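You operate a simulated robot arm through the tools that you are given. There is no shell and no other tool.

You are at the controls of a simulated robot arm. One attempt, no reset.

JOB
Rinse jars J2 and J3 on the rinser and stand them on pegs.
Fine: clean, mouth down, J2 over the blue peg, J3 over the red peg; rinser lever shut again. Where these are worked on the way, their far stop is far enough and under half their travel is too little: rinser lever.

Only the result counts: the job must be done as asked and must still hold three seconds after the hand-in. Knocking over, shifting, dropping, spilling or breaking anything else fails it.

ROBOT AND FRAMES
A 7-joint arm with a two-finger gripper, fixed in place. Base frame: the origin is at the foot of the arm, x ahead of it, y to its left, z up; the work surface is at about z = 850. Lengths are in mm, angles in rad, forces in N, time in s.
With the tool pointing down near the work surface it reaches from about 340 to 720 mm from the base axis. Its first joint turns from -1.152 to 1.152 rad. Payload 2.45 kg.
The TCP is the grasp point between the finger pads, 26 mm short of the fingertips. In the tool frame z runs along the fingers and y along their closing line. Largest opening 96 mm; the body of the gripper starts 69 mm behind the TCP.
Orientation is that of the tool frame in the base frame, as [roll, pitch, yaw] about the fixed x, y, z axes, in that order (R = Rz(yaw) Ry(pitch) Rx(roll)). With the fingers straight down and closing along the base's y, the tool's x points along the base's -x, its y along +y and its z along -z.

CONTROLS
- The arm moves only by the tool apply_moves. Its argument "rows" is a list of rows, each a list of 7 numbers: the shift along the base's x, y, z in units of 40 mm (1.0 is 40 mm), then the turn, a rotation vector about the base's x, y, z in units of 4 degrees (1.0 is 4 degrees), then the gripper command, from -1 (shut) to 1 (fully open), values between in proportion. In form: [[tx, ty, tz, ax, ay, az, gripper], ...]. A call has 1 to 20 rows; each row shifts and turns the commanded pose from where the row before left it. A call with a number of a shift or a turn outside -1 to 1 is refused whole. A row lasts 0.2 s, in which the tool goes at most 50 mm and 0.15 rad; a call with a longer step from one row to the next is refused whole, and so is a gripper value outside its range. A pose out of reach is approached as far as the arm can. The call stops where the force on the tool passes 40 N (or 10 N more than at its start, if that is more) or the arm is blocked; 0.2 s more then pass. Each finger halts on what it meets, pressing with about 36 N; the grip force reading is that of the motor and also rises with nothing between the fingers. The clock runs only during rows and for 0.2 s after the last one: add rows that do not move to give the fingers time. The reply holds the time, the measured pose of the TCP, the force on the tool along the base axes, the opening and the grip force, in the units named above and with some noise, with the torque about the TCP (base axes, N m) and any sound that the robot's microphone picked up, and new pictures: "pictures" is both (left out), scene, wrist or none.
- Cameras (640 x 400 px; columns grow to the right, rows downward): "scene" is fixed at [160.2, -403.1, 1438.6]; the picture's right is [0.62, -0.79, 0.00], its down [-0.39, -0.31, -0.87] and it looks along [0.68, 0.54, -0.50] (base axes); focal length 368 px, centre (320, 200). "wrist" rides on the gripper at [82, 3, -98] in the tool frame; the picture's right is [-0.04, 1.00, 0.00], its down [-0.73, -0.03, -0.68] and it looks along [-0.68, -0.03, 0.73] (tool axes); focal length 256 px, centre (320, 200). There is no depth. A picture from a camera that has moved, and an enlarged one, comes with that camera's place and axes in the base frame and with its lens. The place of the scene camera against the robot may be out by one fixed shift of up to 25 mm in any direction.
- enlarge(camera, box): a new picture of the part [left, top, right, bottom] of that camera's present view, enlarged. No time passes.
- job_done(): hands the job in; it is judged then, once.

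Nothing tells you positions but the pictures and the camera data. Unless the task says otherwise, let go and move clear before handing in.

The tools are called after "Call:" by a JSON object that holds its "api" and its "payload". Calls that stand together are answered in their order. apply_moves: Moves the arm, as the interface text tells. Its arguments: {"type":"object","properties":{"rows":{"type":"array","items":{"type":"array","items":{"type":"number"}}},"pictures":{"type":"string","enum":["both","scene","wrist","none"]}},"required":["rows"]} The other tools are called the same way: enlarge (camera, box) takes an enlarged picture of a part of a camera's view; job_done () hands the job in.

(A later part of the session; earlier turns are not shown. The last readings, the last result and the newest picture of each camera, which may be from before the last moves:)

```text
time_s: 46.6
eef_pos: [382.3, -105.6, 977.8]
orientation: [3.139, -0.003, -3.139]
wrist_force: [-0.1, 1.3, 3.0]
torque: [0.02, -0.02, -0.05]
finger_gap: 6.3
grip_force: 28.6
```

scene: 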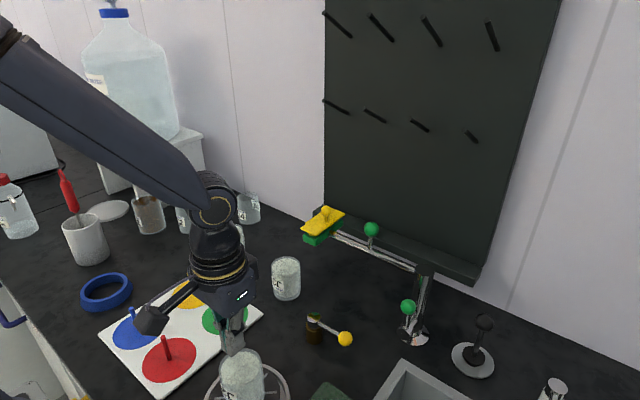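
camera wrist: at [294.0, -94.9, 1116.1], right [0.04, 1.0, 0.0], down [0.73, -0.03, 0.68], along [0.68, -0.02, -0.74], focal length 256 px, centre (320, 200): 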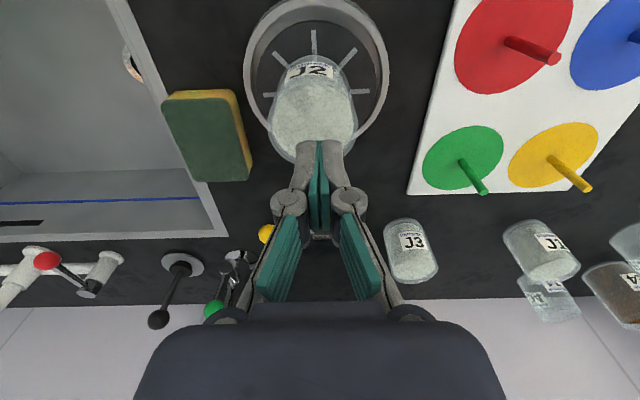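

The force is staying low while I descend, and the finger gap jumped to 6 mm. I'll stop and look.

Call:
{"api": "apply_moves", "payload": {"rows": [[0, 0, 0, 0, 0, 0, -1]]}}

Call:
{"api": "enlarge", "payload": {"camera": "scene", "box": [180, 310, 310, 400]}}

Call:
{"api": "enlarge", "payload": {"camera": "wrist", "box": [220, 0, 420, 240]}}

```text
time_s: 47.0
eef_pos: [381.9, -105.7, 978.5]
orientation: [3.139, -0.004, -3.138]
wrist_force: [-0.4, 1.0, 2.4]
torque: [0.01, 0.07, -0.04]
finger_gap: 5.8
grip_force: 28.3
camera wrist: at [301.0, -103.4, 1077.1], right [0.04, 1.0, 0.0], down [0.74, -0.03, 0.68], along [0.68, -0.02, -0.74], focal length 256 px, centre (320, 200)
```

scene: 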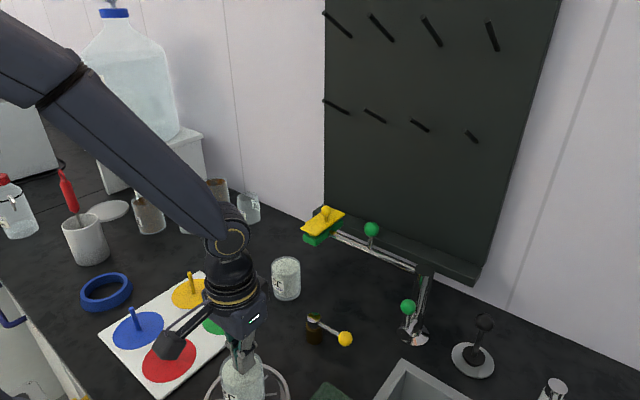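
wrist: 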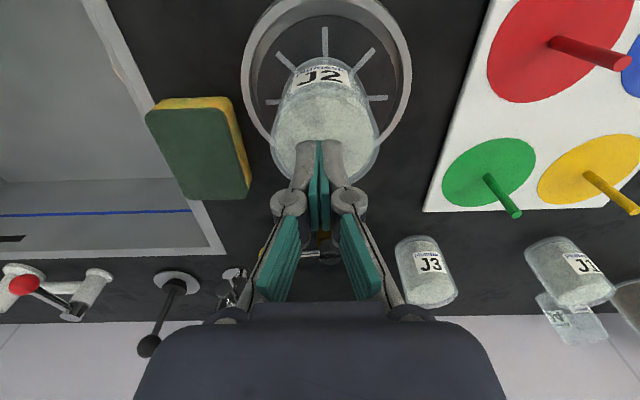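

```text
4.44 times, centred on (245, 355) of scene
camera zoom: at [160.2, -403.1, 1438.7], right [0.62, -0.79, 0.0], down [-0.39, -0.31, -0.87], along [0.68, 0.54, -0.5], focal length 1633 px, centre (653, -489)
```

zoom: 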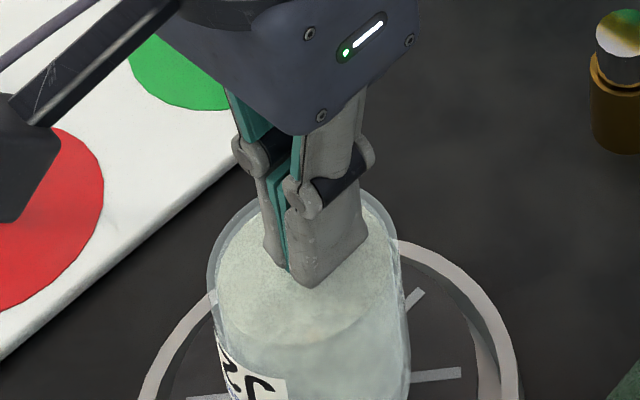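

```text
1.67 times, centred on (320, 120) of wrist
camera zoom: at [301.0, -103.4, 1077.1], right [0.04, 1.0, 0.0], down [0.74, -0.03, 0.68], along [0.68, -0.02, -0.74], focal length 427 px, centre (320, 333)
```

zoom: 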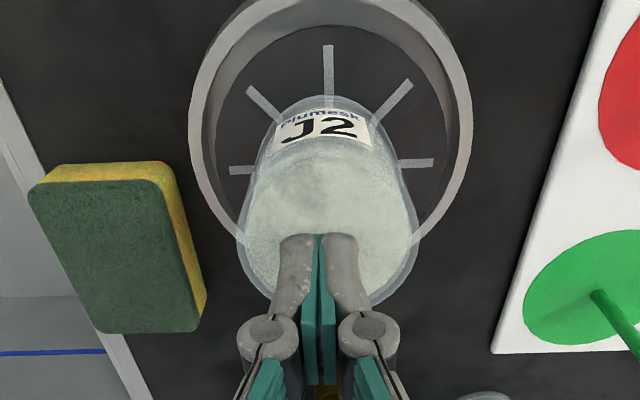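

J2 is fine. The fingers themselves gave, so this press test says nothing. I'll instead straddle and grip J2 on the disc and push down lightly to measure the stiffness.

Call:
{"api": "apply_moves", "payload": {"rows": [[0, 0, 0.5, 0, 0, 0, -1], [0, 0.06, 0.5, 0, 0, 0, 0.6], [-0.06, 0, 0, 0, 0, 0, 0.6], [0, 0, 0, 0, 0, 0, 0.6], [0, 0, 0, 0, 0, 0, 0.6], [0, 0, 0, 0, 0, 0, 0.6], [0, 0, 0, 0, 0, 0, 0.6], [0, 0, -0.8, 0, 0, 0, 0.6], [0, 0, -0.8, 0, 0, 0, 0.6], [0, 0, -0.7, 0, 0, 0, 0.6], [0, 0, 0, 0, 0, 0, 0.6]]}}

```text
time_s: 49.4
eef_pos: [379.9, -102.5, 927.0]
orientation: [3.141, 0.0, -3.138]
wrist_force: [0.9, 0.4, -0.2]
torque: [0.01, -0.02, -0.04]
finger_gap: 76.9
grip_force: 0.0
camera wrist: at [298.1, -101.4, 1025.7], right [0.04, 1.0, 0.0], down [0.73, -0.03, 0.68], along [0.68, -0.02, -0.74], focal length 256 px, centre (320, 200)
```

scene: 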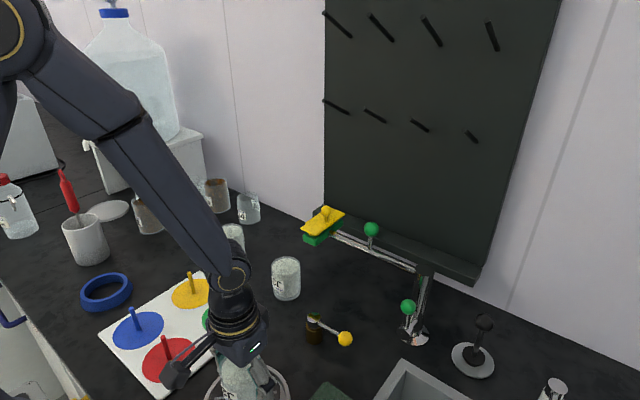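
wrist: 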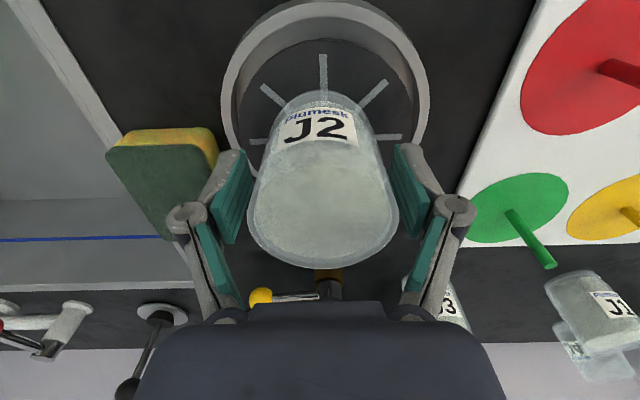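

Now I'll grip J2 and push down lightly.

Call:
{"api": "apply_moves", "payload": {"rows": [[0, 0, 0, 0, 0, 0, -0.3], [0, 0, 0, 0, 0, 0, -0.3], [0, 0, 0, 0, 0, 0, -0.3], [0, 0, 0, 0, 0, 0, -0.3]], "pictures": "none"}}

Call:
{"api": "apply_moves", "payload": {"rows": [[0, 0, -0.05, 0, 0, 0, -0.3], [0, 0, 0, 0, 0, 0, -0.3], [0, 0, 0, 0, 0, 0, -0.3]], "pictures": "none"}}

Call:
{"api": "apply_moves", "payload": {"rows": [[0, 0, -0.05, 0, 0, 0, -0.3], [0, 0, 0, 0, 0, 0, -0.3], [0, 0, 0, 0, 0, 0, -0.3]], "pictures": "none"}}

Call:
{"api": "apply_moves", "payload": {"rows": [[0, 0, -0.05, 0, 0, 0, -0.3], [0, 0, 0, 0, 0, 0, -0.3], [0, 0, 0, 0, 0, 0, -0.3]], "pictures": "none"}}

```text
time_s: 50.4
eef_pos: [379.6, -104.2, 928.1]
orientation: [3.139, -0.002, -3.138]
wrist_force: [-0.6, 0.0, 0.8]
torque: [-0.02, 0.05, -0.05]
finger_gap: 60.9
grip_force: 36.0
```

```text
time_s: 51.2
eef_pos: [379.0, -102.9, 925.2]
orientation: [3.141, -0.002, -3.138]
wrist_force: [0.5, -0.2, 1.8]
torque: [-0.12, 0.02, -0.01]
finger_gap: 61.3
grip_force: 36.0
```

```text
time_s: 52.0
eef_pos: [378.2, -101.8, 922.7]
orientation: [3.136, -0.001, -3.137]
wrist_force: [1.2, 0.1, 3.0]
torque: [-0.08, 0.01, 0.04]
finger_gap: 61.2
grip_force: 35.8
```

```text
time_s: 52.8
eef_pos: [379.9, -103.9, 921.1]
orientation: [3.137, -0.002, -3.137]
wrist_force: [-1.0, 1.3, 2.1]
torque: [-0.06, 0.05, -0.04]
finger_gap: 61.1
grip_force: 35.6
```

The jar moves down against only 2–3 N, so the disc really is a sprung plate. I'll continue to find its travel.

Call:
{"api": "apply_moves", "payload": {"rows": [[0, 0, -0.05, 0, 0, 0, -0.3], [0, 0, 0, 0, 0, 0, -0.3], [0, 0, 0, 0, 0, 0, -0.3]], "pictures": "none"}}

Call:
{"api": "apply_moves", "payload": {"rows": [[0, 0, -0.05, 0, 0, 0, -0.3], [0, 0, 0, 0, 0, 0, -0.3], [0, 0, 0, 0, 0, 0, -0.3]], "pictures": "none"}}

Call:
{"api": "apply_moves", "payload": {"rows": [[0, 0, -0.05, 0, 0, 0, -0.3], [0, 0, 0, 0, 0, 0, -0.3], [0, 0, 0, 0, 0, 0, -0.3]], "pictures": "none"}}

Call:
{"api": "apply_moves", "payload": {"rows": [[0, 0, -0.05, 0, 0, 0, -0.3], [0, 0, 0, 0, 0, 0, -0.3], [0, 0, 0, 0, 0, 0, -0.3]]}}

Call:
{"api": "enlarge", "payload": {"camera": "wrist", "box": [220, 0, 420, 125]}}

```text
time_s: 53.6
eef_pos: [380.3, -102.6, 919.3]
orientation: [3.14, -0.003, -3.14]
wrist_force: [-2.3, -1.8, 4.1]
torque: [-0.13, 0.18, 0.0]
finger_gap: 60.9
grip_force: 36.7
```

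```text
time_s: 54.4
eef_pos: [378.7, -103.9, 917.9]
orientation: [3.141, -0.003, -3.139]
wrist_force: [2.0, 0.4, 3.9]
torque: [0.0, 0.06, 0.04]
finger_gap: 60.5
grip_force: 35.7
```

```text
time_s: 55.2
eef_pos: [378.8, -103.7, 915.1]
orientation: [3.139, -0.002, -3.138]
wrist_force: [1.3, 0.4, 4.2]
torque: [-0.05, -0.02, 0.02]
finger_gap: 60.7
grip_force: 36.3
```

```text
time_s: 56.0
eef_pos: [379.9, -105.3, 912.7]
orientation: [3.141, -0.001, -3.137]
wrist_force: [1.9, -1.3, 5.8]
torque: [-0.05, -0.07, -0.05]
finger_gap: 60.5
grip_force: 36.0
camera wrist: at [297.3, -101.6, 1012.0], right [0.04, 1.0, 0.0], down [0.73, -0.03, 0.68], along [0.68, -0.02, -0.74], focal length 256 px, centre (320, 200)
```

scene: 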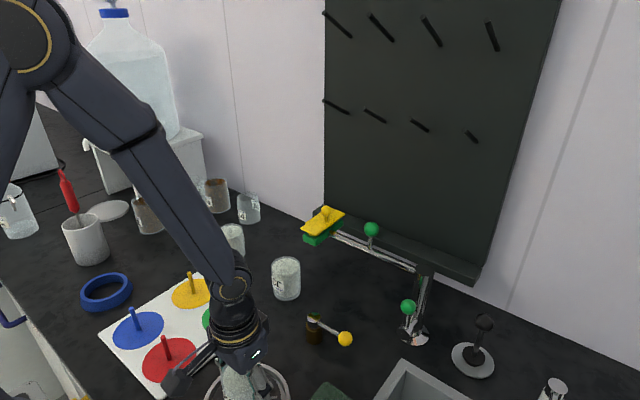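
wrist: 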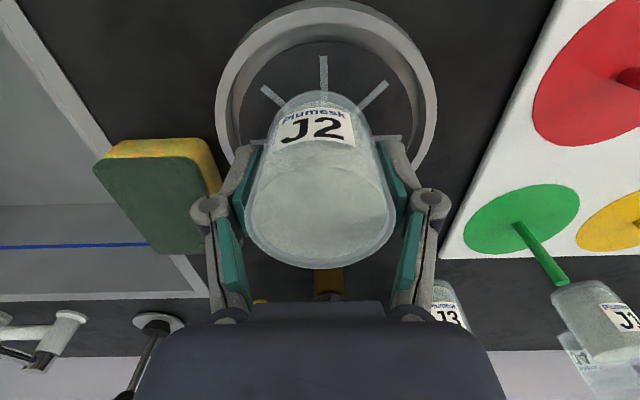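

```text
3.20 times, centred on (320, 62) of wrist
camera zoom: at [297.3, -101.6, 1012.0], right [0.04, 1.0, 0.0], down [0.73, -0.03, 0.68], along [0.68, -0.02, -0.74], focal length 819 px, centre (320, 640)
```

zoom: 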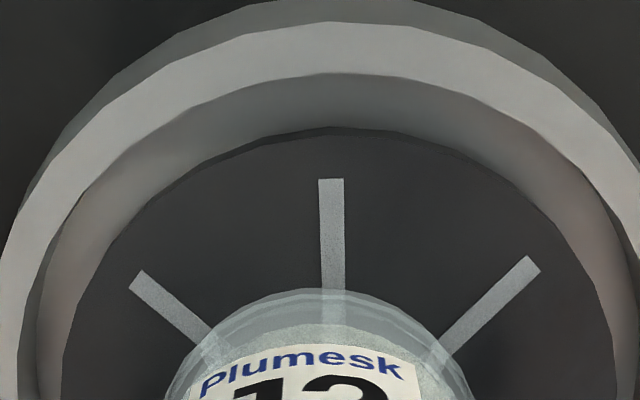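

The plate travels at least 15 mm under a soft spring, so it is a press-plate rinser that needs the lever open and the jar pressed down. I'll let the plate rise, release J2, open the lever, then come back and press.

Call:
{"api": "apply_moves", "payload": {"rows": [[0, 0, 0.1, 0, 0, 0, -0.3], [0, 0, 0.1, 0, 0, 0, -0.3], [0, 0, 0.1, 0, 0, 0, -0.3], [0, 0, 0.07, 0, 0, 0, -0.3], [0, 0, 0, 0, 0, 0, -0.3]], "pictures": "none"}}

```text
time_s: 57.2
eef_pos: [380.6, -104.2, 927.2]
orientation: [3.139, -0.002, -3.139]
wrist_force: [-0.1, 0.2, 0.4]
torque: [0.02, 0.01, 0.03]
finger_gap: 61.0
grip_force: 36.2
```

Call:
{"api": "apply_moves", "payload": {"rows": [[0, 0, 0, 0, 0, 0, 0.6], [0, 0, 0, 0, 0, 0, 0.6], [0, 0, 0, 0, 0, 0, 0.6], [0, 0, 0.5, 0, 0, 0, 0.6], [0, 0, 0.9, 0, 0, 0, 0.6], [0, 0, 0.9, 0, 0, 0, 0.6], [0, 0, 0.85, 0, 0, 0, 0.6], [0.86, -0.28, 0, 0, 0, 0, -1], [0.86, -0.28, 0, 0, 0, 0, -1], [0.86, -0.28, 0, 0, 0, 0, -1], [0.86, -0.28, 0, 0, 0, 0, -1], [0.86, -0.28, 0, 0, 0, 0, -1], [0.81, -0.28, 0, 0, 0, 0, -1], [0, 0, 0, 0, 0, 0, -1], [0, 0, 0, 0, 0, 0, -1]]}}

```text
time_s: 60.4
eef_pos: [584.0, -170.7, 1053.6]
orientation: [3.138, -0.001, -3.139]
wrist_force: [0.5, 0.2, 0.0]
torque: [-0.02, -0.02, -0.05]
finger_gap: 0.2
grip_force: 28.3
camera wrist: at [501.6, -169.2, 1152.0], right [0.04, 1.0, 0.0], down [0.74, -0.03, 0.68], along [0.68, -0.02, -0.74], focal length 256 px, centre (320, 200)
```

scene: 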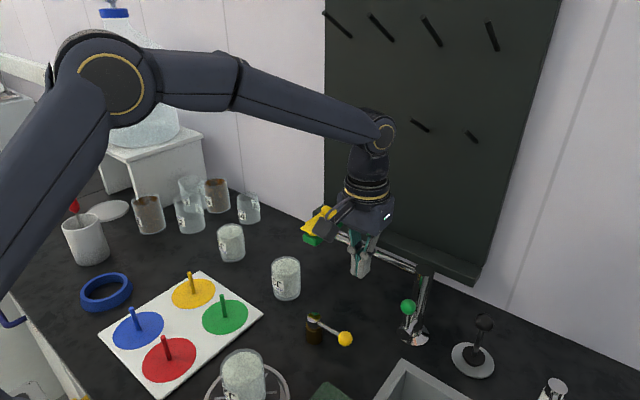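
wrist: 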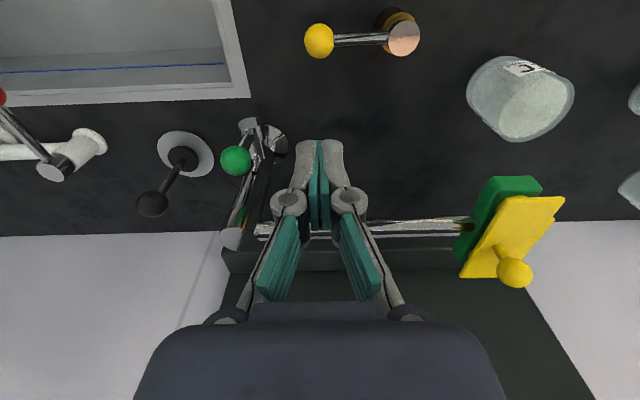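

Descending beside the ball and sweeping the lever open along the same arc.

Call:
{"api": "apply_moves", "payload": {"rows": [[0, 0, -0.86, 0, 0, 0, -1], [0, 0, -0.86, 0, 0, 0, -1], [0, 0, -0.86, 0, 0, 0, -1], [0, 0, -0.86, 0, 0, 0, -1], [-0.3, 0, 0, 0, 0, 0, -1], [-0.3, 0, 0, 0, 0, 0, -1], [-0.24, -0.12, 0, 0, 0, 0, -1], [-0.325, 0.03, 0, 0, 0, 0, -1], [-0.315, 0.08, 0, 0, 0, 0, -1], [-0.295, 0.135, 0, 0, 0, 0, -1], [-0.25, 0.15, 0, 0, 0, 0, -1], [-0.23, 0.23, 0, 0, 0, 0, -1], [-0.19, 0.26, 0, 0, 0, 0, -1], [0, 0, 0, 0, 0, 0, -1]], "pictures": "wrist"}}

```text
time_s: 63.4
eef_pos: [486.8, -141.3, 917.7]
orientation: [3.14, -0.002, -3.138]
wrist_force: [-1.2, -0.3, 0.1]
torque: [0.02, 0.0, 0.01]
finger_gap: 0.0
grip_force: 28.7
camera wrist: at [405.0, -139.0, 1016.4], right [0.04, 1.0, 0.0], down [0.74, -0.03, 0.68], along [0.68, -0.02, -0.74], focal length 256 px, centre (320, 200)
```

wrist: 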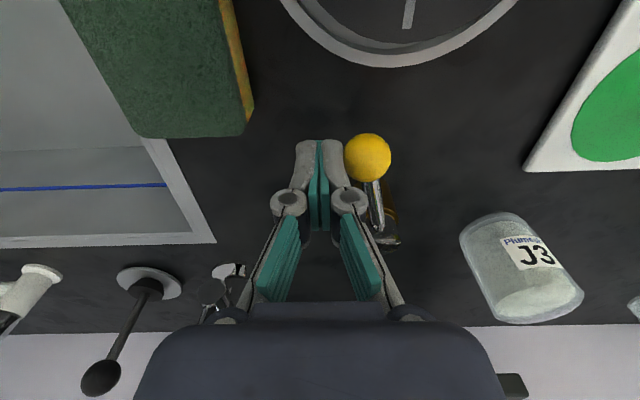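

Call:
{"api": "apply_moves", "payload": {"rows": [[-0.05, 0.07, 0, 0, 0, 0, -1], [-0.03, 0.06, 0, 0, 0, 0, -1], [0, 0.05, 0, 0, 0, 0, -1], [0, 0, 0, 0, 0, 0, -1]], "pictures": "none"}}

```text
time_s: 64.4
eef_pos: [483.7, -136.5, 918.6]
orientation: [3.141, 0.0, -3.141]
wrist_force: [2.0, -11.3, 1.0]
torque: [-0.18, -0.06, -0.01]
finger_gap: 0.0
grip_force: 28.5
```

The lever is at its far stop. Next I'll go back to J2, grip it, and press.

Call:
{"api": "apply_moves", "payload": {"rows": [[0, -0.2, 0, 0, 0, 0, -1], [0, 0, 0.8, 0, 0, 0, -1], [0, 0, 0.85, 0, 0, 0, -1], [0, 0, 0.85, 0, 0, 0, -1], [0, 0, 0.85, 0, 0, 0, -1], [-0.65, 0.26, 0, 0, 0, 0, 0.6], [-0.65, 0.26, 0, 0, 0, 0, 0.6], [-0.65, 0.26, 0, 0, 0, 0, 0.6], [-0.65, 0.26, 0, 0, 0, 0, 0.6], [0, 0, 0, 0, 0, 0, 0.6], [0, 0, 0, 0, 0, 0, 0.6]]}}

```text
time_s: 66.8
eef_pos: [379.8, -99.6, 1048.2]
orientation: [3.138, -0.001, -3.139]
wrist_force: [0.1, 0.6, 0.3]
torque: [0.02, 0.02, 0.03]
finger_gap: 76.5
grip_force: 0.1
camera wrist: at [298.9, -97.6, 1147.0], right [0.04, 1.0, 0.0], down [0.74, -0.03, 0.68], along [0.68, -0.02, -0.74], focal length 256 px, centre (320, 200)
```

scene: 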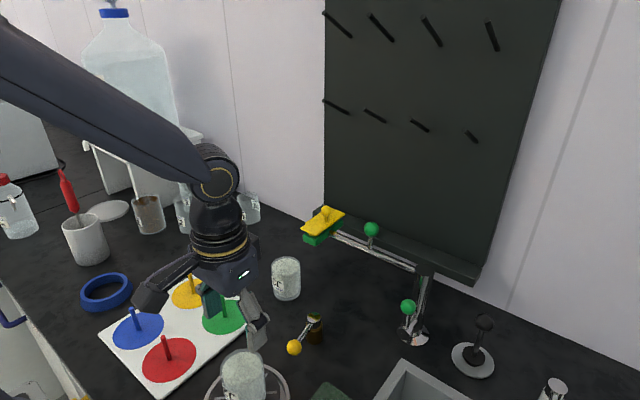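
wrist: 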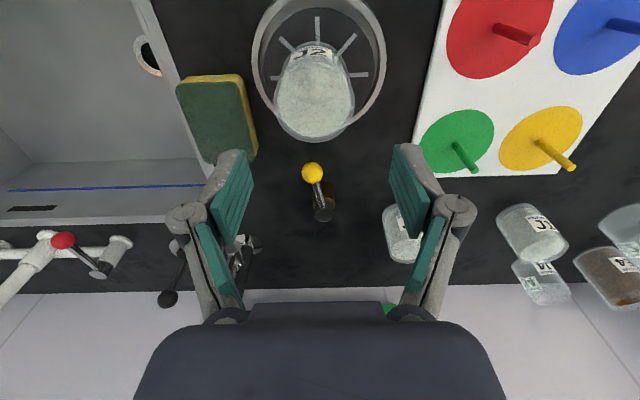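

Call:
{"api": "apply_moves", "payload": {"rows": [[0, -0.08, -0.8, 0, 0, 0, 0.6], [0, 0, -0.8, 0, 0, 0, 0.6], [0, 0, -0.8, 0, 0, 0, 0.6], [0, 0, -0.63, 0, 0, 0, 0.6], [0, 0, 0, 0, 0, 0, -0.3], [0, 0, 0, 0, 0, 0, -0.3], [0, 0, 0, 0, 0, 0, -0.3], [0, 0, 0, 0, 0, 0, -0.3]], "pictures": "none"}}

Call:
{"api": "apply_moves", "payload": {"rows": [[0, 0, -0.1, 0, 0, 0, -0.3], [0, 0, -0.1, 0, 0, 0, -0.3], [0, 0, -0.1, 0, 0, 0, -0.3], [0, 0, -0.1, 0, 0, 0, -0.3], [0, 0, 0, 0, 0, 0, -0.3]]}}

Call:
{"api": "enlarge", "payload": {"camera": "scene", "box": [180, 310, 310, 400]}}

Call:
{"api": "enlarge", "payload": {"camera": "wrist", "box": [220, 0, 420, 280]}}

```text
time_s: 68.6
eef_pos: [380.3, -103.5, 926.6]
orientation: [3.14, -0.003, -3.137]
wrist_force: [0.1, 0.0, -0.1]
torque: [0.01, -0.03, 0.01]
finger_gap: 61.0
grip_force: 35.7
```

```text
time_s: 69.8
eef_pos: [379.2, -102.4, 913.3]
orientation: [3.139, -0.002, -3.141]
wrist_force: [2.7, -1.3, 8.0]
torque: [0.03, 0.1, 0.0]
finger_gap: 60.8
grip_force: 36.0
camera wrist: at [297.9, -101.2, 1011.2], right [0.04, 1.0, 0.0], down [0.73, -0.03, 0.68], along [0.68, -0.02, -0.73], focal length 256 px, centre (320, 200)
```

scene: 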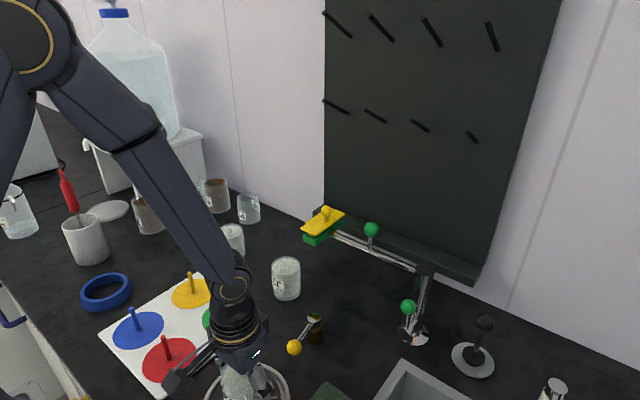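
wrist: 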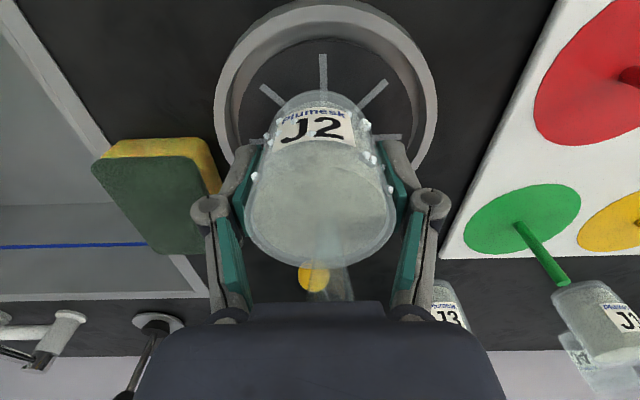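

```text
4.44 times, centred on (245, 355) of scene
camera zoom: at [160.2, -403.2, 1438.6], right [0.62, -0.79, 0.0], down [-0.39, -0.31, -0.87], along [0.68, 0.54, -0.5], focal length 1633 px, centre (653, -489)
```

zoom: 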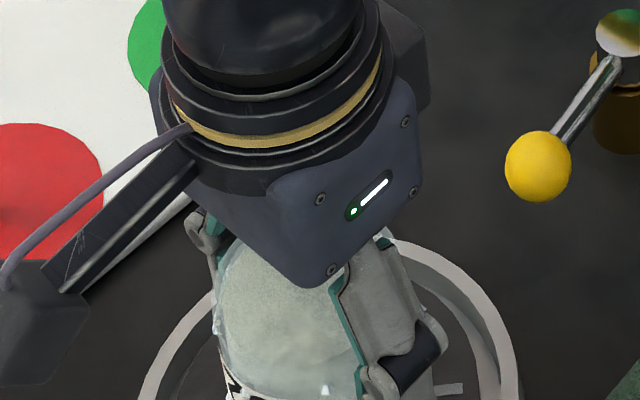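

```text
1.43 times, centred on (320, 140) of wrist
camera zoom: at [297.9, -101.2, 1011.2], right [0.04, 1.0, 0.0], down [0.73, -0.03, 0.68], along [0.68, -0.02, -0.73], focal length 366 px, centre (320, 286)
```

zoom: 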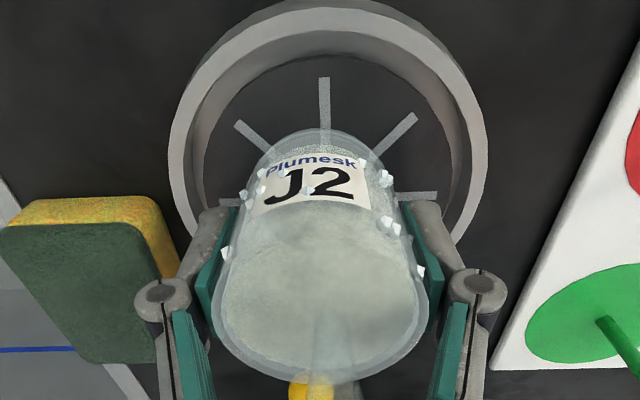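

Water is spraying inside J2 now; droplets are visible on the glass. I'll hold it pressed and watch the film.

Call:
{"api": "apply_moves", "payload": {"rows": [[0, 0, 0, 0, 0, 0, -0.3], [0, 0, 0, 0, 0, 0, -0.3], [0, 0, 0, 0, 0, 0, -0.3], [0, 0, 0, 0, 0, 0, -0.3], [0, 0, 0, 0, 0, 0, -0.3], [0, 0, 0, 0, 0, 0, -0.3], [0, 0, 0, 0, 0, 0, -0.3], [0, 0, 0, 0, 0, 0, -0.3], [0, 0, 0, 0, 0, 0, -0.3], [0, 0, 0, 0, 0, 0, -0.3]]}}

Call:
{"api": "enlarge", "payload": {"camera": "wrist", "box": [220, 0, 420, 280]}}

```text
time_s: 72.0
eef_pos: [379.7, -103.0, 913.3]
orientation: [3.14, -0.001, -3.138]
wrist_force: [1.4, -2.7, 7.5]
torque: [-0.08, -0.11, -0.04]
finger_gap: 60.9
grip_force: 35.7
camera wrist: at [297.7, -101.0, 1011.3], right [0.04, 1.0, 0.0], down [0.74, -0.03, 0.68], along [0.68, -0.02, -0.74], focal length 256 px, centre (320, 200)
```

scene: 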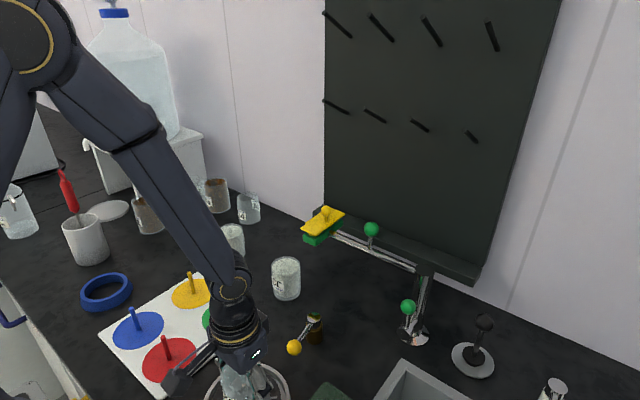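
wrist: 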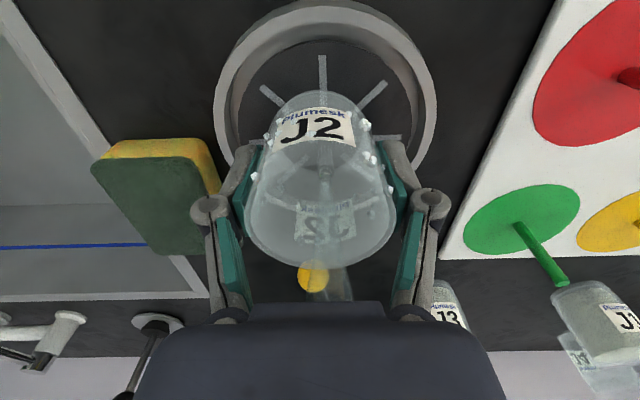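

```text
1.43 times, centred on (320, 140) of wrist
camera zoom: at [297.7, -101.0, 1011.3], right [0.04, 1.0, 0.0], down [0.74, -0.03, 0.68], along [0.68, -0.02, -0.74], focal length 366 px, centre (320, 286)
```

zoom: 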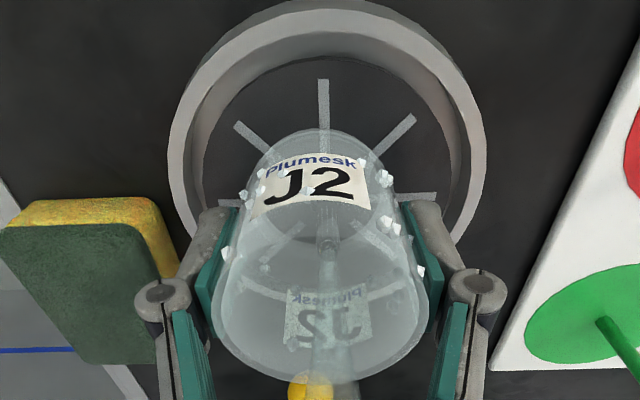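

J2 is coming clear: the back of the label and the nozzle now show through. I'll hold about 2 s more for certainty, then ease up so the plate stops the water.

Call:
{"api": "apply_moves", "payload": {"rows": [[0, 0, 0, 0, 0, 0, -0.3], [0, 0, 0, 0, 0, 0, -0.3], [0, 0, 0, 0, 0, 0, -0.3], [0, 0, 0, 0, 0, 0, -0.3], [0, 0, 0, 0, 0, 0, -0.3], [0, 0, 0, 0, 0, 0, -0.3], [0, 0, 0, 0, 0, 0, -0.3], [0, 0, 0, 0, 0, 0, -0.3], [0, 0, 0, 0, 0, 0, -0.3], [0, 0, 0, 0, 0, 0, -0.3]], "pictures": "wrist"}}

Call:
{"api": "enlarge", "payload": {"camera": "wrist", "box": [220, 60, 420, 280]}}

Call:
{"api": "apply_moves", "payload": {"rows": [[0, 0, 0.1, 0, 0, 0, -0.3], [0, 0, 0.1, 0, 0, 0, -0.3], [0, 0, 0.1, 0, 0, 0, -0.3], [0, 0, 0.05, 0, 0, 0, -0.3], [0, 0, 0, 0, 0, 0, -0.3], [0, 0, 0, 0, 0, 0, -0.3]]}}

Call:
{"api": "enlarge", "payload": {"camera": "wrist", "box": [220, 0, 420, 280]}}

```text
time_s: 74.2
eef_pos: [379.2, -104.3, 913.4]
orientation: [3.14, -0.002, -3.137]
wrist_force: [0.7, -2.0, 5.9]
torque: [-0.05, -0.04, -0.04]
finger_gap: 61.0
grip_force: 35.5
camera wrist: at [297.6, -101.0, 1011.3], right [0.04, 1.0, 0.0], down [0.74, -0.03, 0.68], along [0.68, -0.02, -0.74], focal length 256 px, centre (320, 200)
```

wrist: 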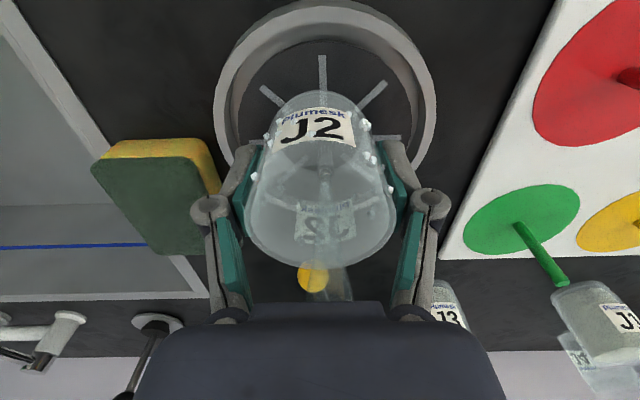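

```text
1.82 times, centred on (320, 170) of wrist
camera zoom: at [297.6, -101.0, 1011.3], right [0.04, 1.0, 0.0], down [0.74, -0.03, 0.68], along [0.68, -0.02, -0.74], focal length 465 px, centre (320, 254)
```

zoom: 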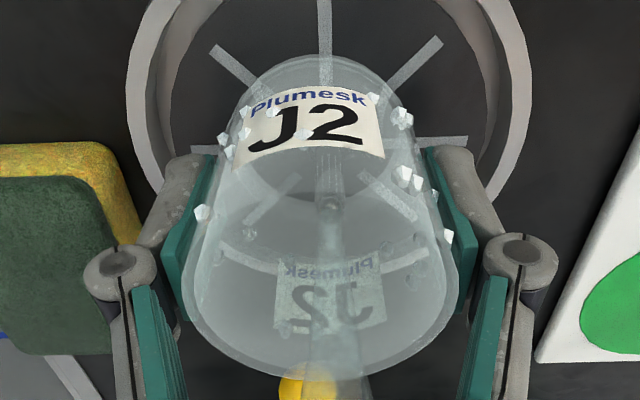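

```text
time_s: 75.6
eef_pos: [378.5, -102.3, 927.4]
orientation: [3.137, -0.002, -3.137]
wrist_force: [-0.1, 0.1, 0.9]
torque: [-0.03, -0.01, 0.01]
finger_gap: 60.6
grip_force: 35.9
camera wrist: at [296.7, -101.4, 1025.4], right [0.04, 1.0, 0.0], down [0.74, -0.03, 0.68], along [0.68, -0.02, -0.74], focal length 256 px, centre (320, 200)
```

scene: 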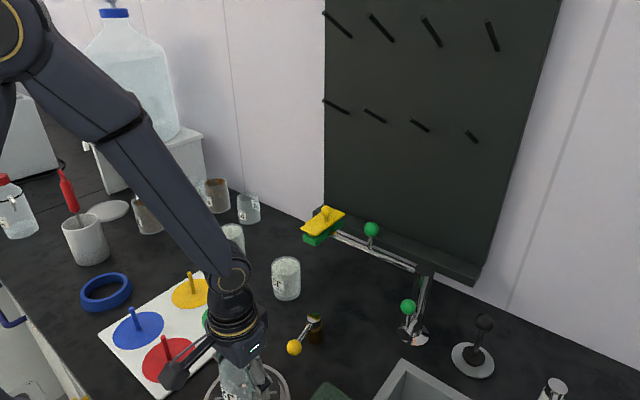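
wrist: 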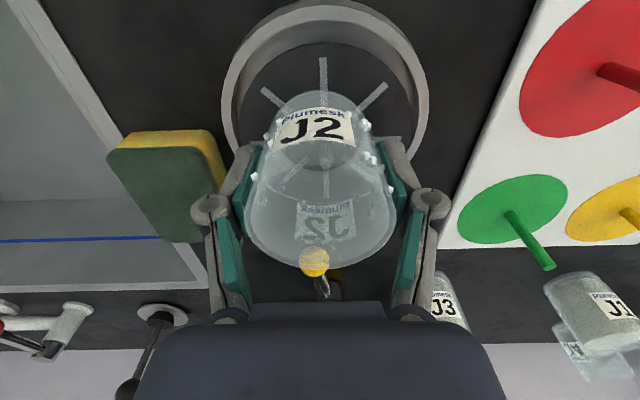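

```text
1.43 times, centred on (320, 140) of wrist
camera zoom: at [296.7, -101.4, 1025.4], right [0.04, 1.0, 0.0], down [0.74, -0.03, 0.68], along [0.68, -0.02, -0.74], focal length 366 px, centre (320, 286)
```

zoom: 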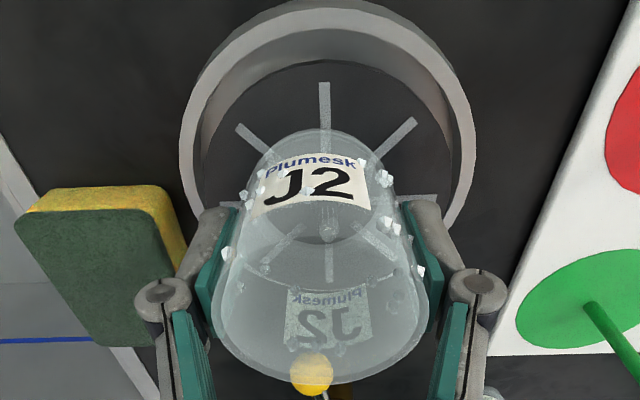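

J2 is clean and the spray has stopped with the plate up. I'll lift it, let it drip briefly, and carry it over the blue peg near (348, 173).

Call:
{"api": "apply_moves", "payload": {"rows": [[0, 0, 0.3, 0, 0, 0, -0.3], [0, 0, 0.6, 0, 0, 0, -0.3], [0, 0, 0.6, 0, 0, 0, -0.3], [0, 0, 0.6, 0, 0, 0, -0.3], [0, 0, 0, 0, 0, 0, -0.3], [0, 0, 0, 0, 0, 0, -0.3], [0, 0, 0, 0, 0, 0, -0.3], [-0.11, 0.9, 0, 0, 0, 0, -0.3], [-0.11, 0.98, 0, 0, 0, 0, -0.3], [-0.11, 0.98, 0, 0, 0, 0, -0.3], [-0.11, 0.98, 0, 0, 0, 0, -0.3], [-0.11, 0.98, 0, 0, 0, 0, -0.3], [-0.11, 0.98, 0, 0, 0, 0, -0.3], [-0.11, 0.98, 0, 0, 0, 0, -0.3], [0, 0, 0, 0, 0, 0, -0.3], [0, 0, 0, 0, 0, 0, -0.3]]}}

Call:
{"api": "enlarge", "payload": {"camera": "scene", "box": [90, 260, 290, 400]}}

Call:
{"api": "enlarge", "payload": {"camera": "wrist", "box": [200, 0, 440, 200]}}

```text
time_s: 79.0
eef_pos: [349.1, 166.2, 1011.8]
orientation: [3.139, -0.002, -3.137]
wrist_force: [-0.1, 1.0, -0.9]
torque: [0.02, 0.01, 0.02]
finger_gap: 61.0
grip_force: 35.6
camera wrist: at [267.8, 168.6, 1110.3], right [0.04, 1.0, 0.0], down [0.74, -0.03, 0.68], along [0.68, -0.02, -0.74], focal length 256 px, centre (320, 200)
```

scene: 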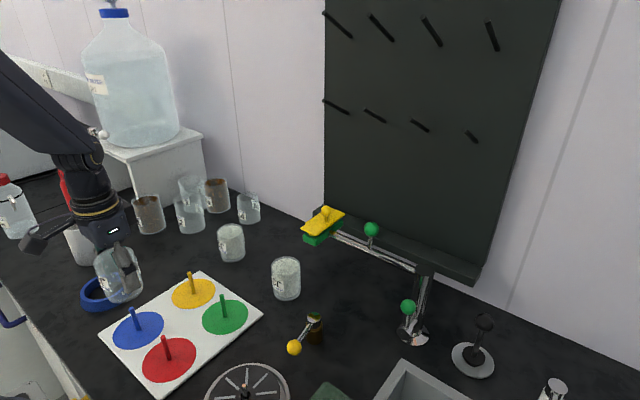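
wrist: 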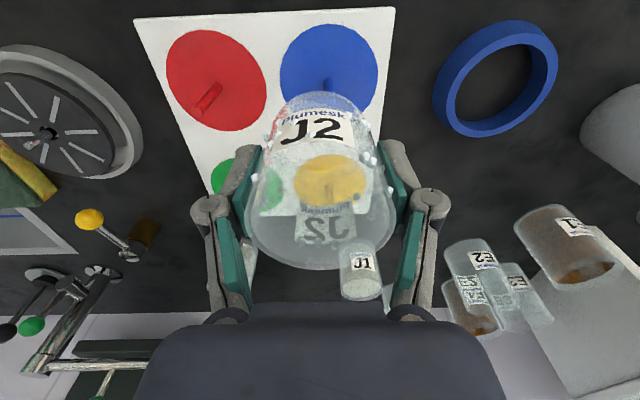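

```text
2.86 times, centred on (190, 330) of scene
camera zoom: at [160.2, -403.1, 1438.6], right [0.62, -0.79, 0.0], down [-0.39, -0.31, -0.87], along [0.68, 0.54, -0.5], focal length 1050 px, centre (691, -171)
```

zoom: 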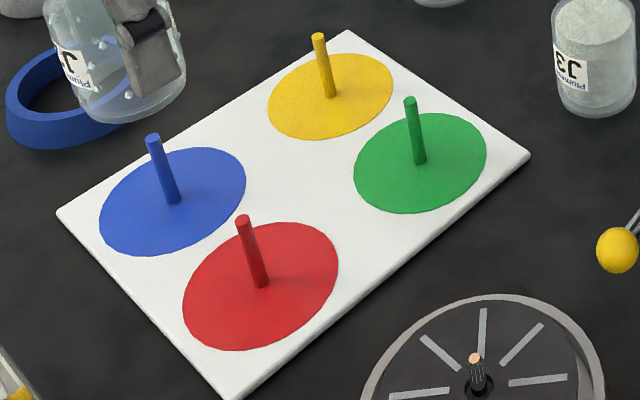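

```text
2.00 times, centred on (320, 100) of wrist
camera zoom: at [267.8, 168.6, 1110.3], right [0.04, 1.0, 0.0], down [0.74, -0.03, 0.68], along [0.68, -0.02, -0.74], focal length 512 px, centre (320, 400)
```

zoom: 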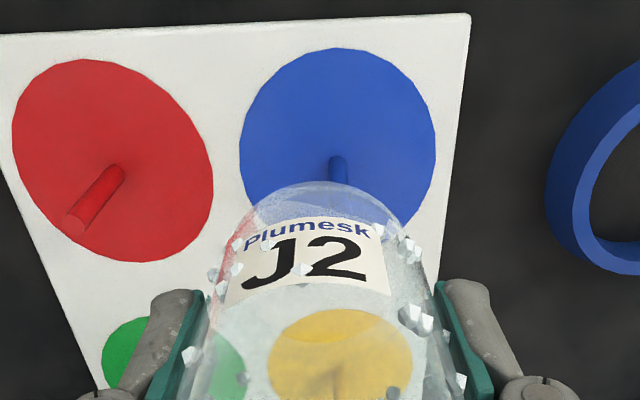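

The blue peg is at about (347, 175.5). I'll shift J2 to it and lower until it is just above the peg tip to check alignment.

Call:
{"api": "apply_moves", "payload": {"rows": [[-0.04, 0.23, 0, 0, 0, 0, -0.3], [0, 0, -0.5, 0, 0, 0, -0.3], [0, 0, -0.45, 0, 0, 0, -0.3], [0, 0, 0, 0, 0, 0, -0.3], [0, 0, 0, 0, 0, 0, -0.3]]}}

Call:
{"api": "enlarge", "payload": {"camera": "scene", "box": [60, 240, 220, 380]}}

Call:
{"api": "enlarge", "payload": {"camera": "wrist", "box": [220, 0, 420, 280]}}

```text
time_s: 80.2
eef_pos: [347.5, 176.5, 972.4]
orientation: [3.14, -0.002, -3.137]
wrist_force: [0.3, -0.5, -1.1]
torque: [0.0, 0.04, 0.04]
finger_gap: 60.7
grip_force: 35.8
camera wrist: at [265.9, 179.6, 1071.3], right [0.04, 1.0, 0.0], down [0.74, -0.03, 0.68], along [0.68, -0.02, -0.74], focal length 256 px, centre (320, 200)
```

scene: 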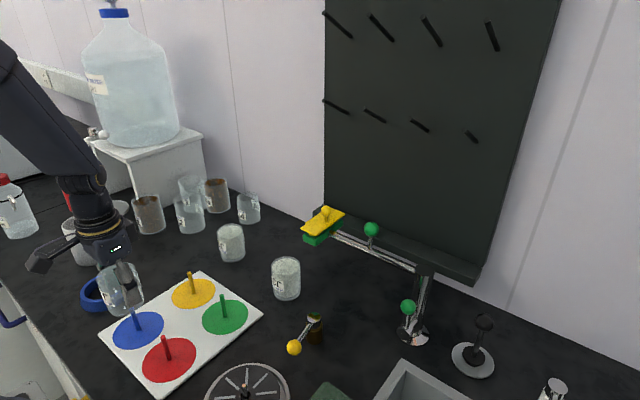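
wrist: 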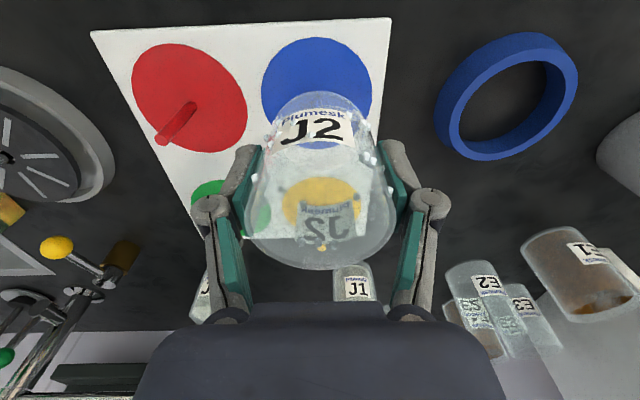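

```text
2.86 times, centred on (140, 310) of scene
camera zoom: at [160.2, -403.1, 1438.6], right [0.62, -0.79, 0.0], down [-0.39, -0.31, -0.87], along [0.68, 0.54, -0.5], focal length 1050 px, centre (834, -114)
```

zoom: 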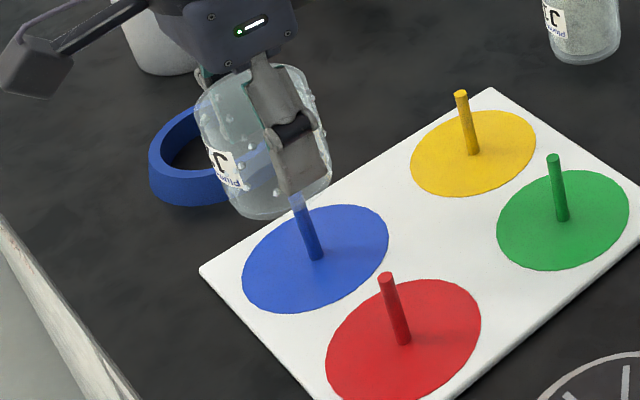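

```text
1.43 times, centred on (320, 140) of wrist
camera zoom: at [265.9, 179.6, 1071.3], right [0.04, 1.0, 0.0], down [0.74, -0.03, 0.68], along [0.68, -0.02, -0.74], focal length 366 px, centre (320, 286)
```

zoom: 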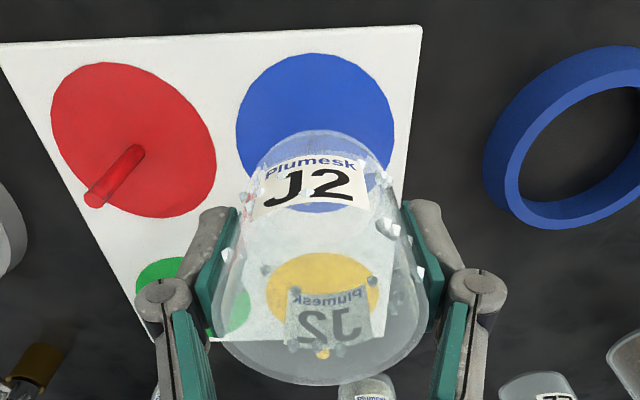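

Alignment is within a few mm against about 20 mm of play. I'll nudge it slightly and lower J2 over the blue peg.

Call:
{"api": "apply_moves", "payload": {"rows": [[0.04, -0.06, -0.2, 0, 0, 0, -0.3], [0, 0, -0.3, 0, 0, 0, -0.3], [0, 0, -0.4, 0, 0, 0, -0.3], [0, 0, -0.4, 0, 0, 0, -0.3], [0, 0, -0.2, 0, 0, 0, -0.3], [0, 0, 0, 0, 0, 0, -0.3]]}}

Call:
{"api": "enlarge", "payload": {"camera": "scene", "box": [60, 260, 220, 380]}}

```text
time_s: 81.6
eef_pos: [348.3, 173.6, 913.1]
orientation: [3.136, -0.003, -3.137]
wrist_force: [-0.2, 0.4, -1.8]
torque: [0.0, -0.01, -0.02]
finger_gap: 60.9
grip_force: 35.7
camera wrist: at [266.8, 176.8, 1011.8], right [0.04, 1.0, 0.0], down [0.74, -0.03, 0.68], along [0.68, -0.02, -0.74], focal length 256 px, centre (320, 200)
```

scene: 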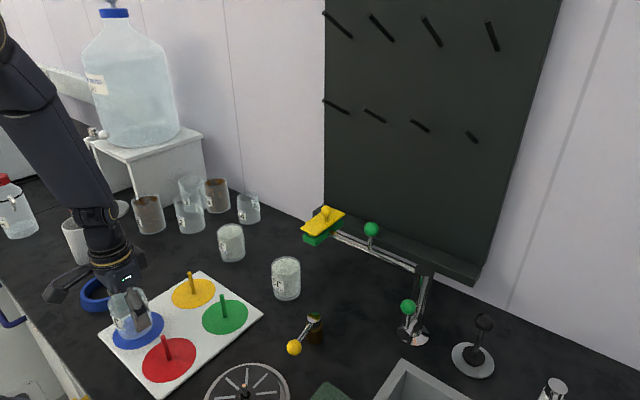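
wrist: 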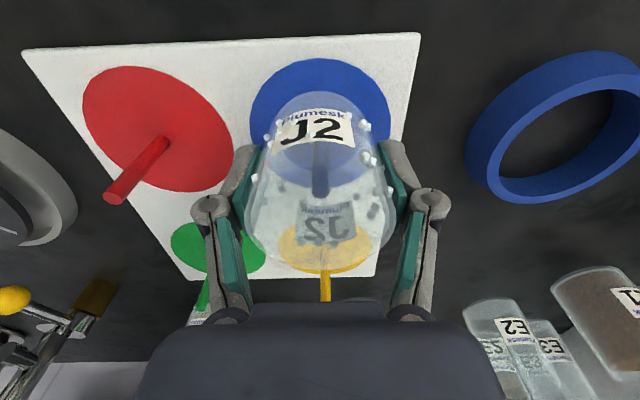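

```text
3.33 times, centred on (140, 320) of scene
camera zoom: at [160.2, -403.1, 1438.6], right [0.62, -0.79, 0.0], down [-0.39, -0.31, -0.87], along [0.68, 0.54, -0.5], focal length 1225 px, centre (920, -200)
```

zoom: 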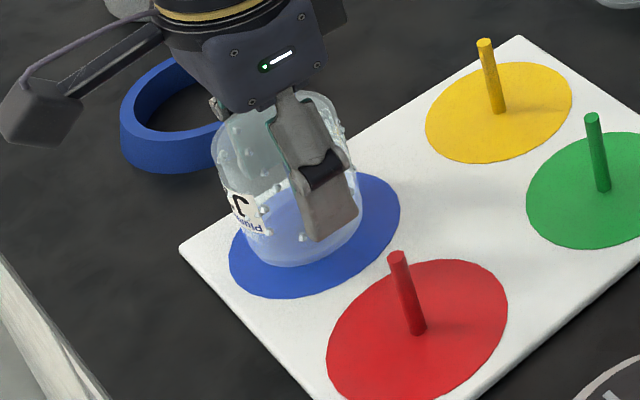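

The peg is inside J2 and well centred. I'll creep down to the board.

Call:
{"api": "apply_moves", "payload": {"rows": [[0, 0, -0.1, 0, 0, 0, -0.3], [0, 0, -0.07, 0, 0, 0, -0.3], [0, 0, 0, 0, 0, 0, -0.3]], "pictures": "none"}}

Call:
{"api": "apply_moves", "payload": {"rows": [[0, 0, -0.04, 0, 0, 0, -0.3], [0, 0, 0, 0, 0, 0, -0.3]], "pictures": "none"}}

Call:
{"api": "apply_moves", "payload": {"rows": [[0, 0, -0.03, 0, 0, 0, -0.3], [0, 0, 0, 0, 0, 0, -0.3]], "pictures": "none"}}

```text
time_s: 82.4
eef_pos: [348.0, 173.8, 906.5]
orientation: [3.14, -0.002, -3.139]
wrist_force: [0.0, 0.5, -0.4]
torque: [-0.02, 0.02, -0.02]
finger_gap: 61.0
grip_force: 35.5
```

```text
time_s: 83.0
eef_pos: [348.9, 175.8, 905.3]
orientation: [3.138, 0.0, -3.139]
wrist_force: [0.4, -0.6, -1.4]
torque: [-0.01, 0.0, 0.01]
finger_gap: 60.9
grip_force: 36.3
```

```text
time_s: 83.6
eef_pos: [349.5, 175.3, 903.8]
orientation: [3.14, -0.001, -3.139]
wrist_force: [-4.0, -4.0, 22.0]
torque: [-0.13, 0.1, -0.13]
finger_gap: 60.8
grip_force: 36.2
```

Firm contact with the board. I'll relieve the pressure slightly and release.

Call:
{"api": "apply_moves", "payload": {"rows": [[0, 0, 0.03, 0, 0, 0, -0.3], [0, 0, 0, 0, 0, 0, -0.3], [0, 0, 0, 0, 0, 0, 0.3], [0, 0, 0, 0, 0, 0, 0.6], [0, 0, 0, 0, 0, 0, 0.6], [0, 0, 0, 0, 0, 0, 0.6], [0, 0, 0, 0, 0, 0, 0.6]]}}

```text
time_s: 85.2
eef_pos: [349.9, 174.9, 904.5]
orientation: [3.138, -0.001, -3.14]
wrist_force: [-0.4, -1.0, 0.1]
torque: [-0.02, 0.01, 0.01]
finger_gap: 76.8
grip_force: 0.0
camera wrist: at [267.7, 176.8, 1003.3], right [0.04, 1.0, 0.0], down [0.74, -0.03, 0.68], along [0.68, -0.02, -0.74], focal length 256 px, centre (320, 200)
```

scene: 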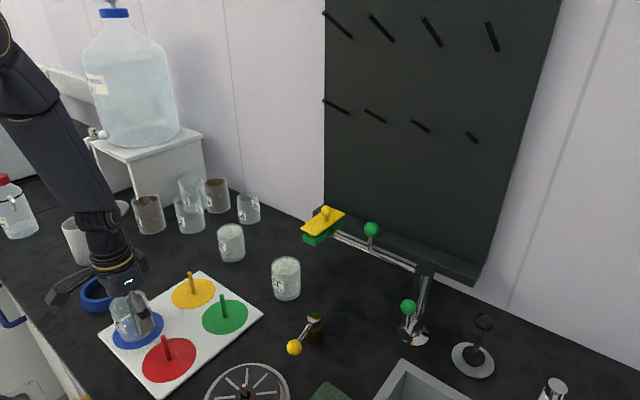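
wrist: 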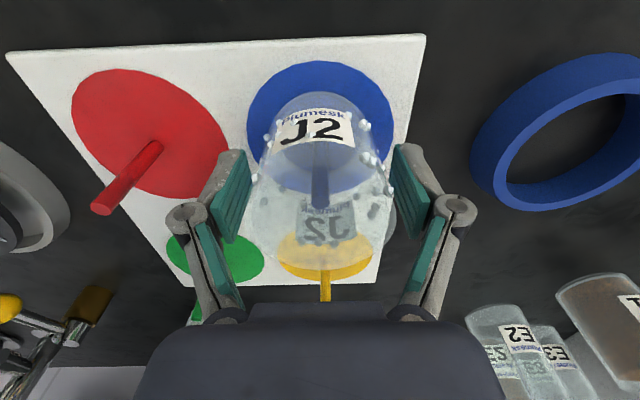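

J2 stands over the blue peg. Next I'll rise and go to J3 with the hand leaned back 16° toward the base, because the eyewash cover is close to J3.

Call:
{"api": "apply_moves", "payload": {"rows": [[0, 0, 0.4, 0, 0, 0, 0.6], [0, 0, 0.8, 0, 0, 0, 0.6], [0, 0, 0.8, 0, 0, 0, 0.6], [0, 0, 0.8, 0, 0, 0, 0.6], [0, 0, 0.5, 0, 0, 0, 0.6], [0.9, -0.56, 0, 0, -0.67, 0, 0.7], [0.9, -0.56, 0, 0, -0.67, 0, 0.7], [0.9, -0.56, 0, 0, -0.67, 0, 0.7], [0.9, -0.56, 0, 0, -0.67, 0, 0.7], [0.9, -0.56, 0, 0, -0.67, 0, 0.7], [0.9, -0.56, 0, 0, -0.65, 0, 0.7], [0, 0, 0, 0, 0, 0, 0.7]]}}

Call:
{"api": "enlarge", "payload": {"camera": "scene", "box": [60, 260, 260, 400]}}

```text
time_s: 87.8
eef_pos: [566.9, 41.4, 1035.5]
orientation: [3.139, 0.277, -3.138]
wrist_force: [-0.8, 1.1, -0.6]
torque: [0.02, 0.02, 0.02]
finger_gap: 81.8
grip_force: 0.0
camera wrist: at [460.7, 42.9, 1108.5], right [0.04, 1.0, 0.01], down [0.52, -0.03, 0.85], along [0.85, -0.02, -0.52], focal length 256 px, centre (320, 200)
```

scene: 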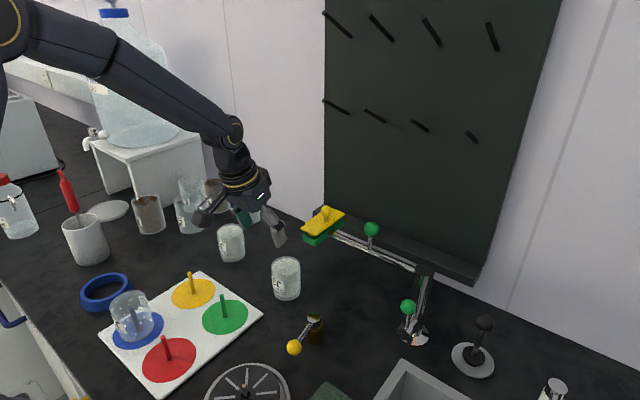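
wrist: 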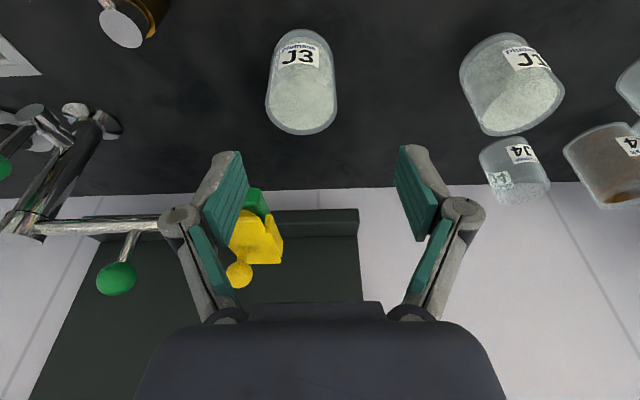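

```text
2.86 times, centred on (160, 330) of scene
camera zoom: at [160.2, -403.2, 1438.6], right [0.62, -0.79, 0.0], down [-0.39, -0.31, -0.87], along [0.68, 0.54, -0.5], focal length 1050 px, centre (777, -171)
```

zoom: 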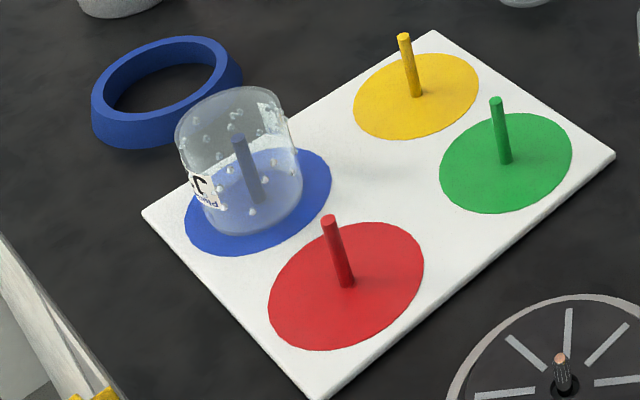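

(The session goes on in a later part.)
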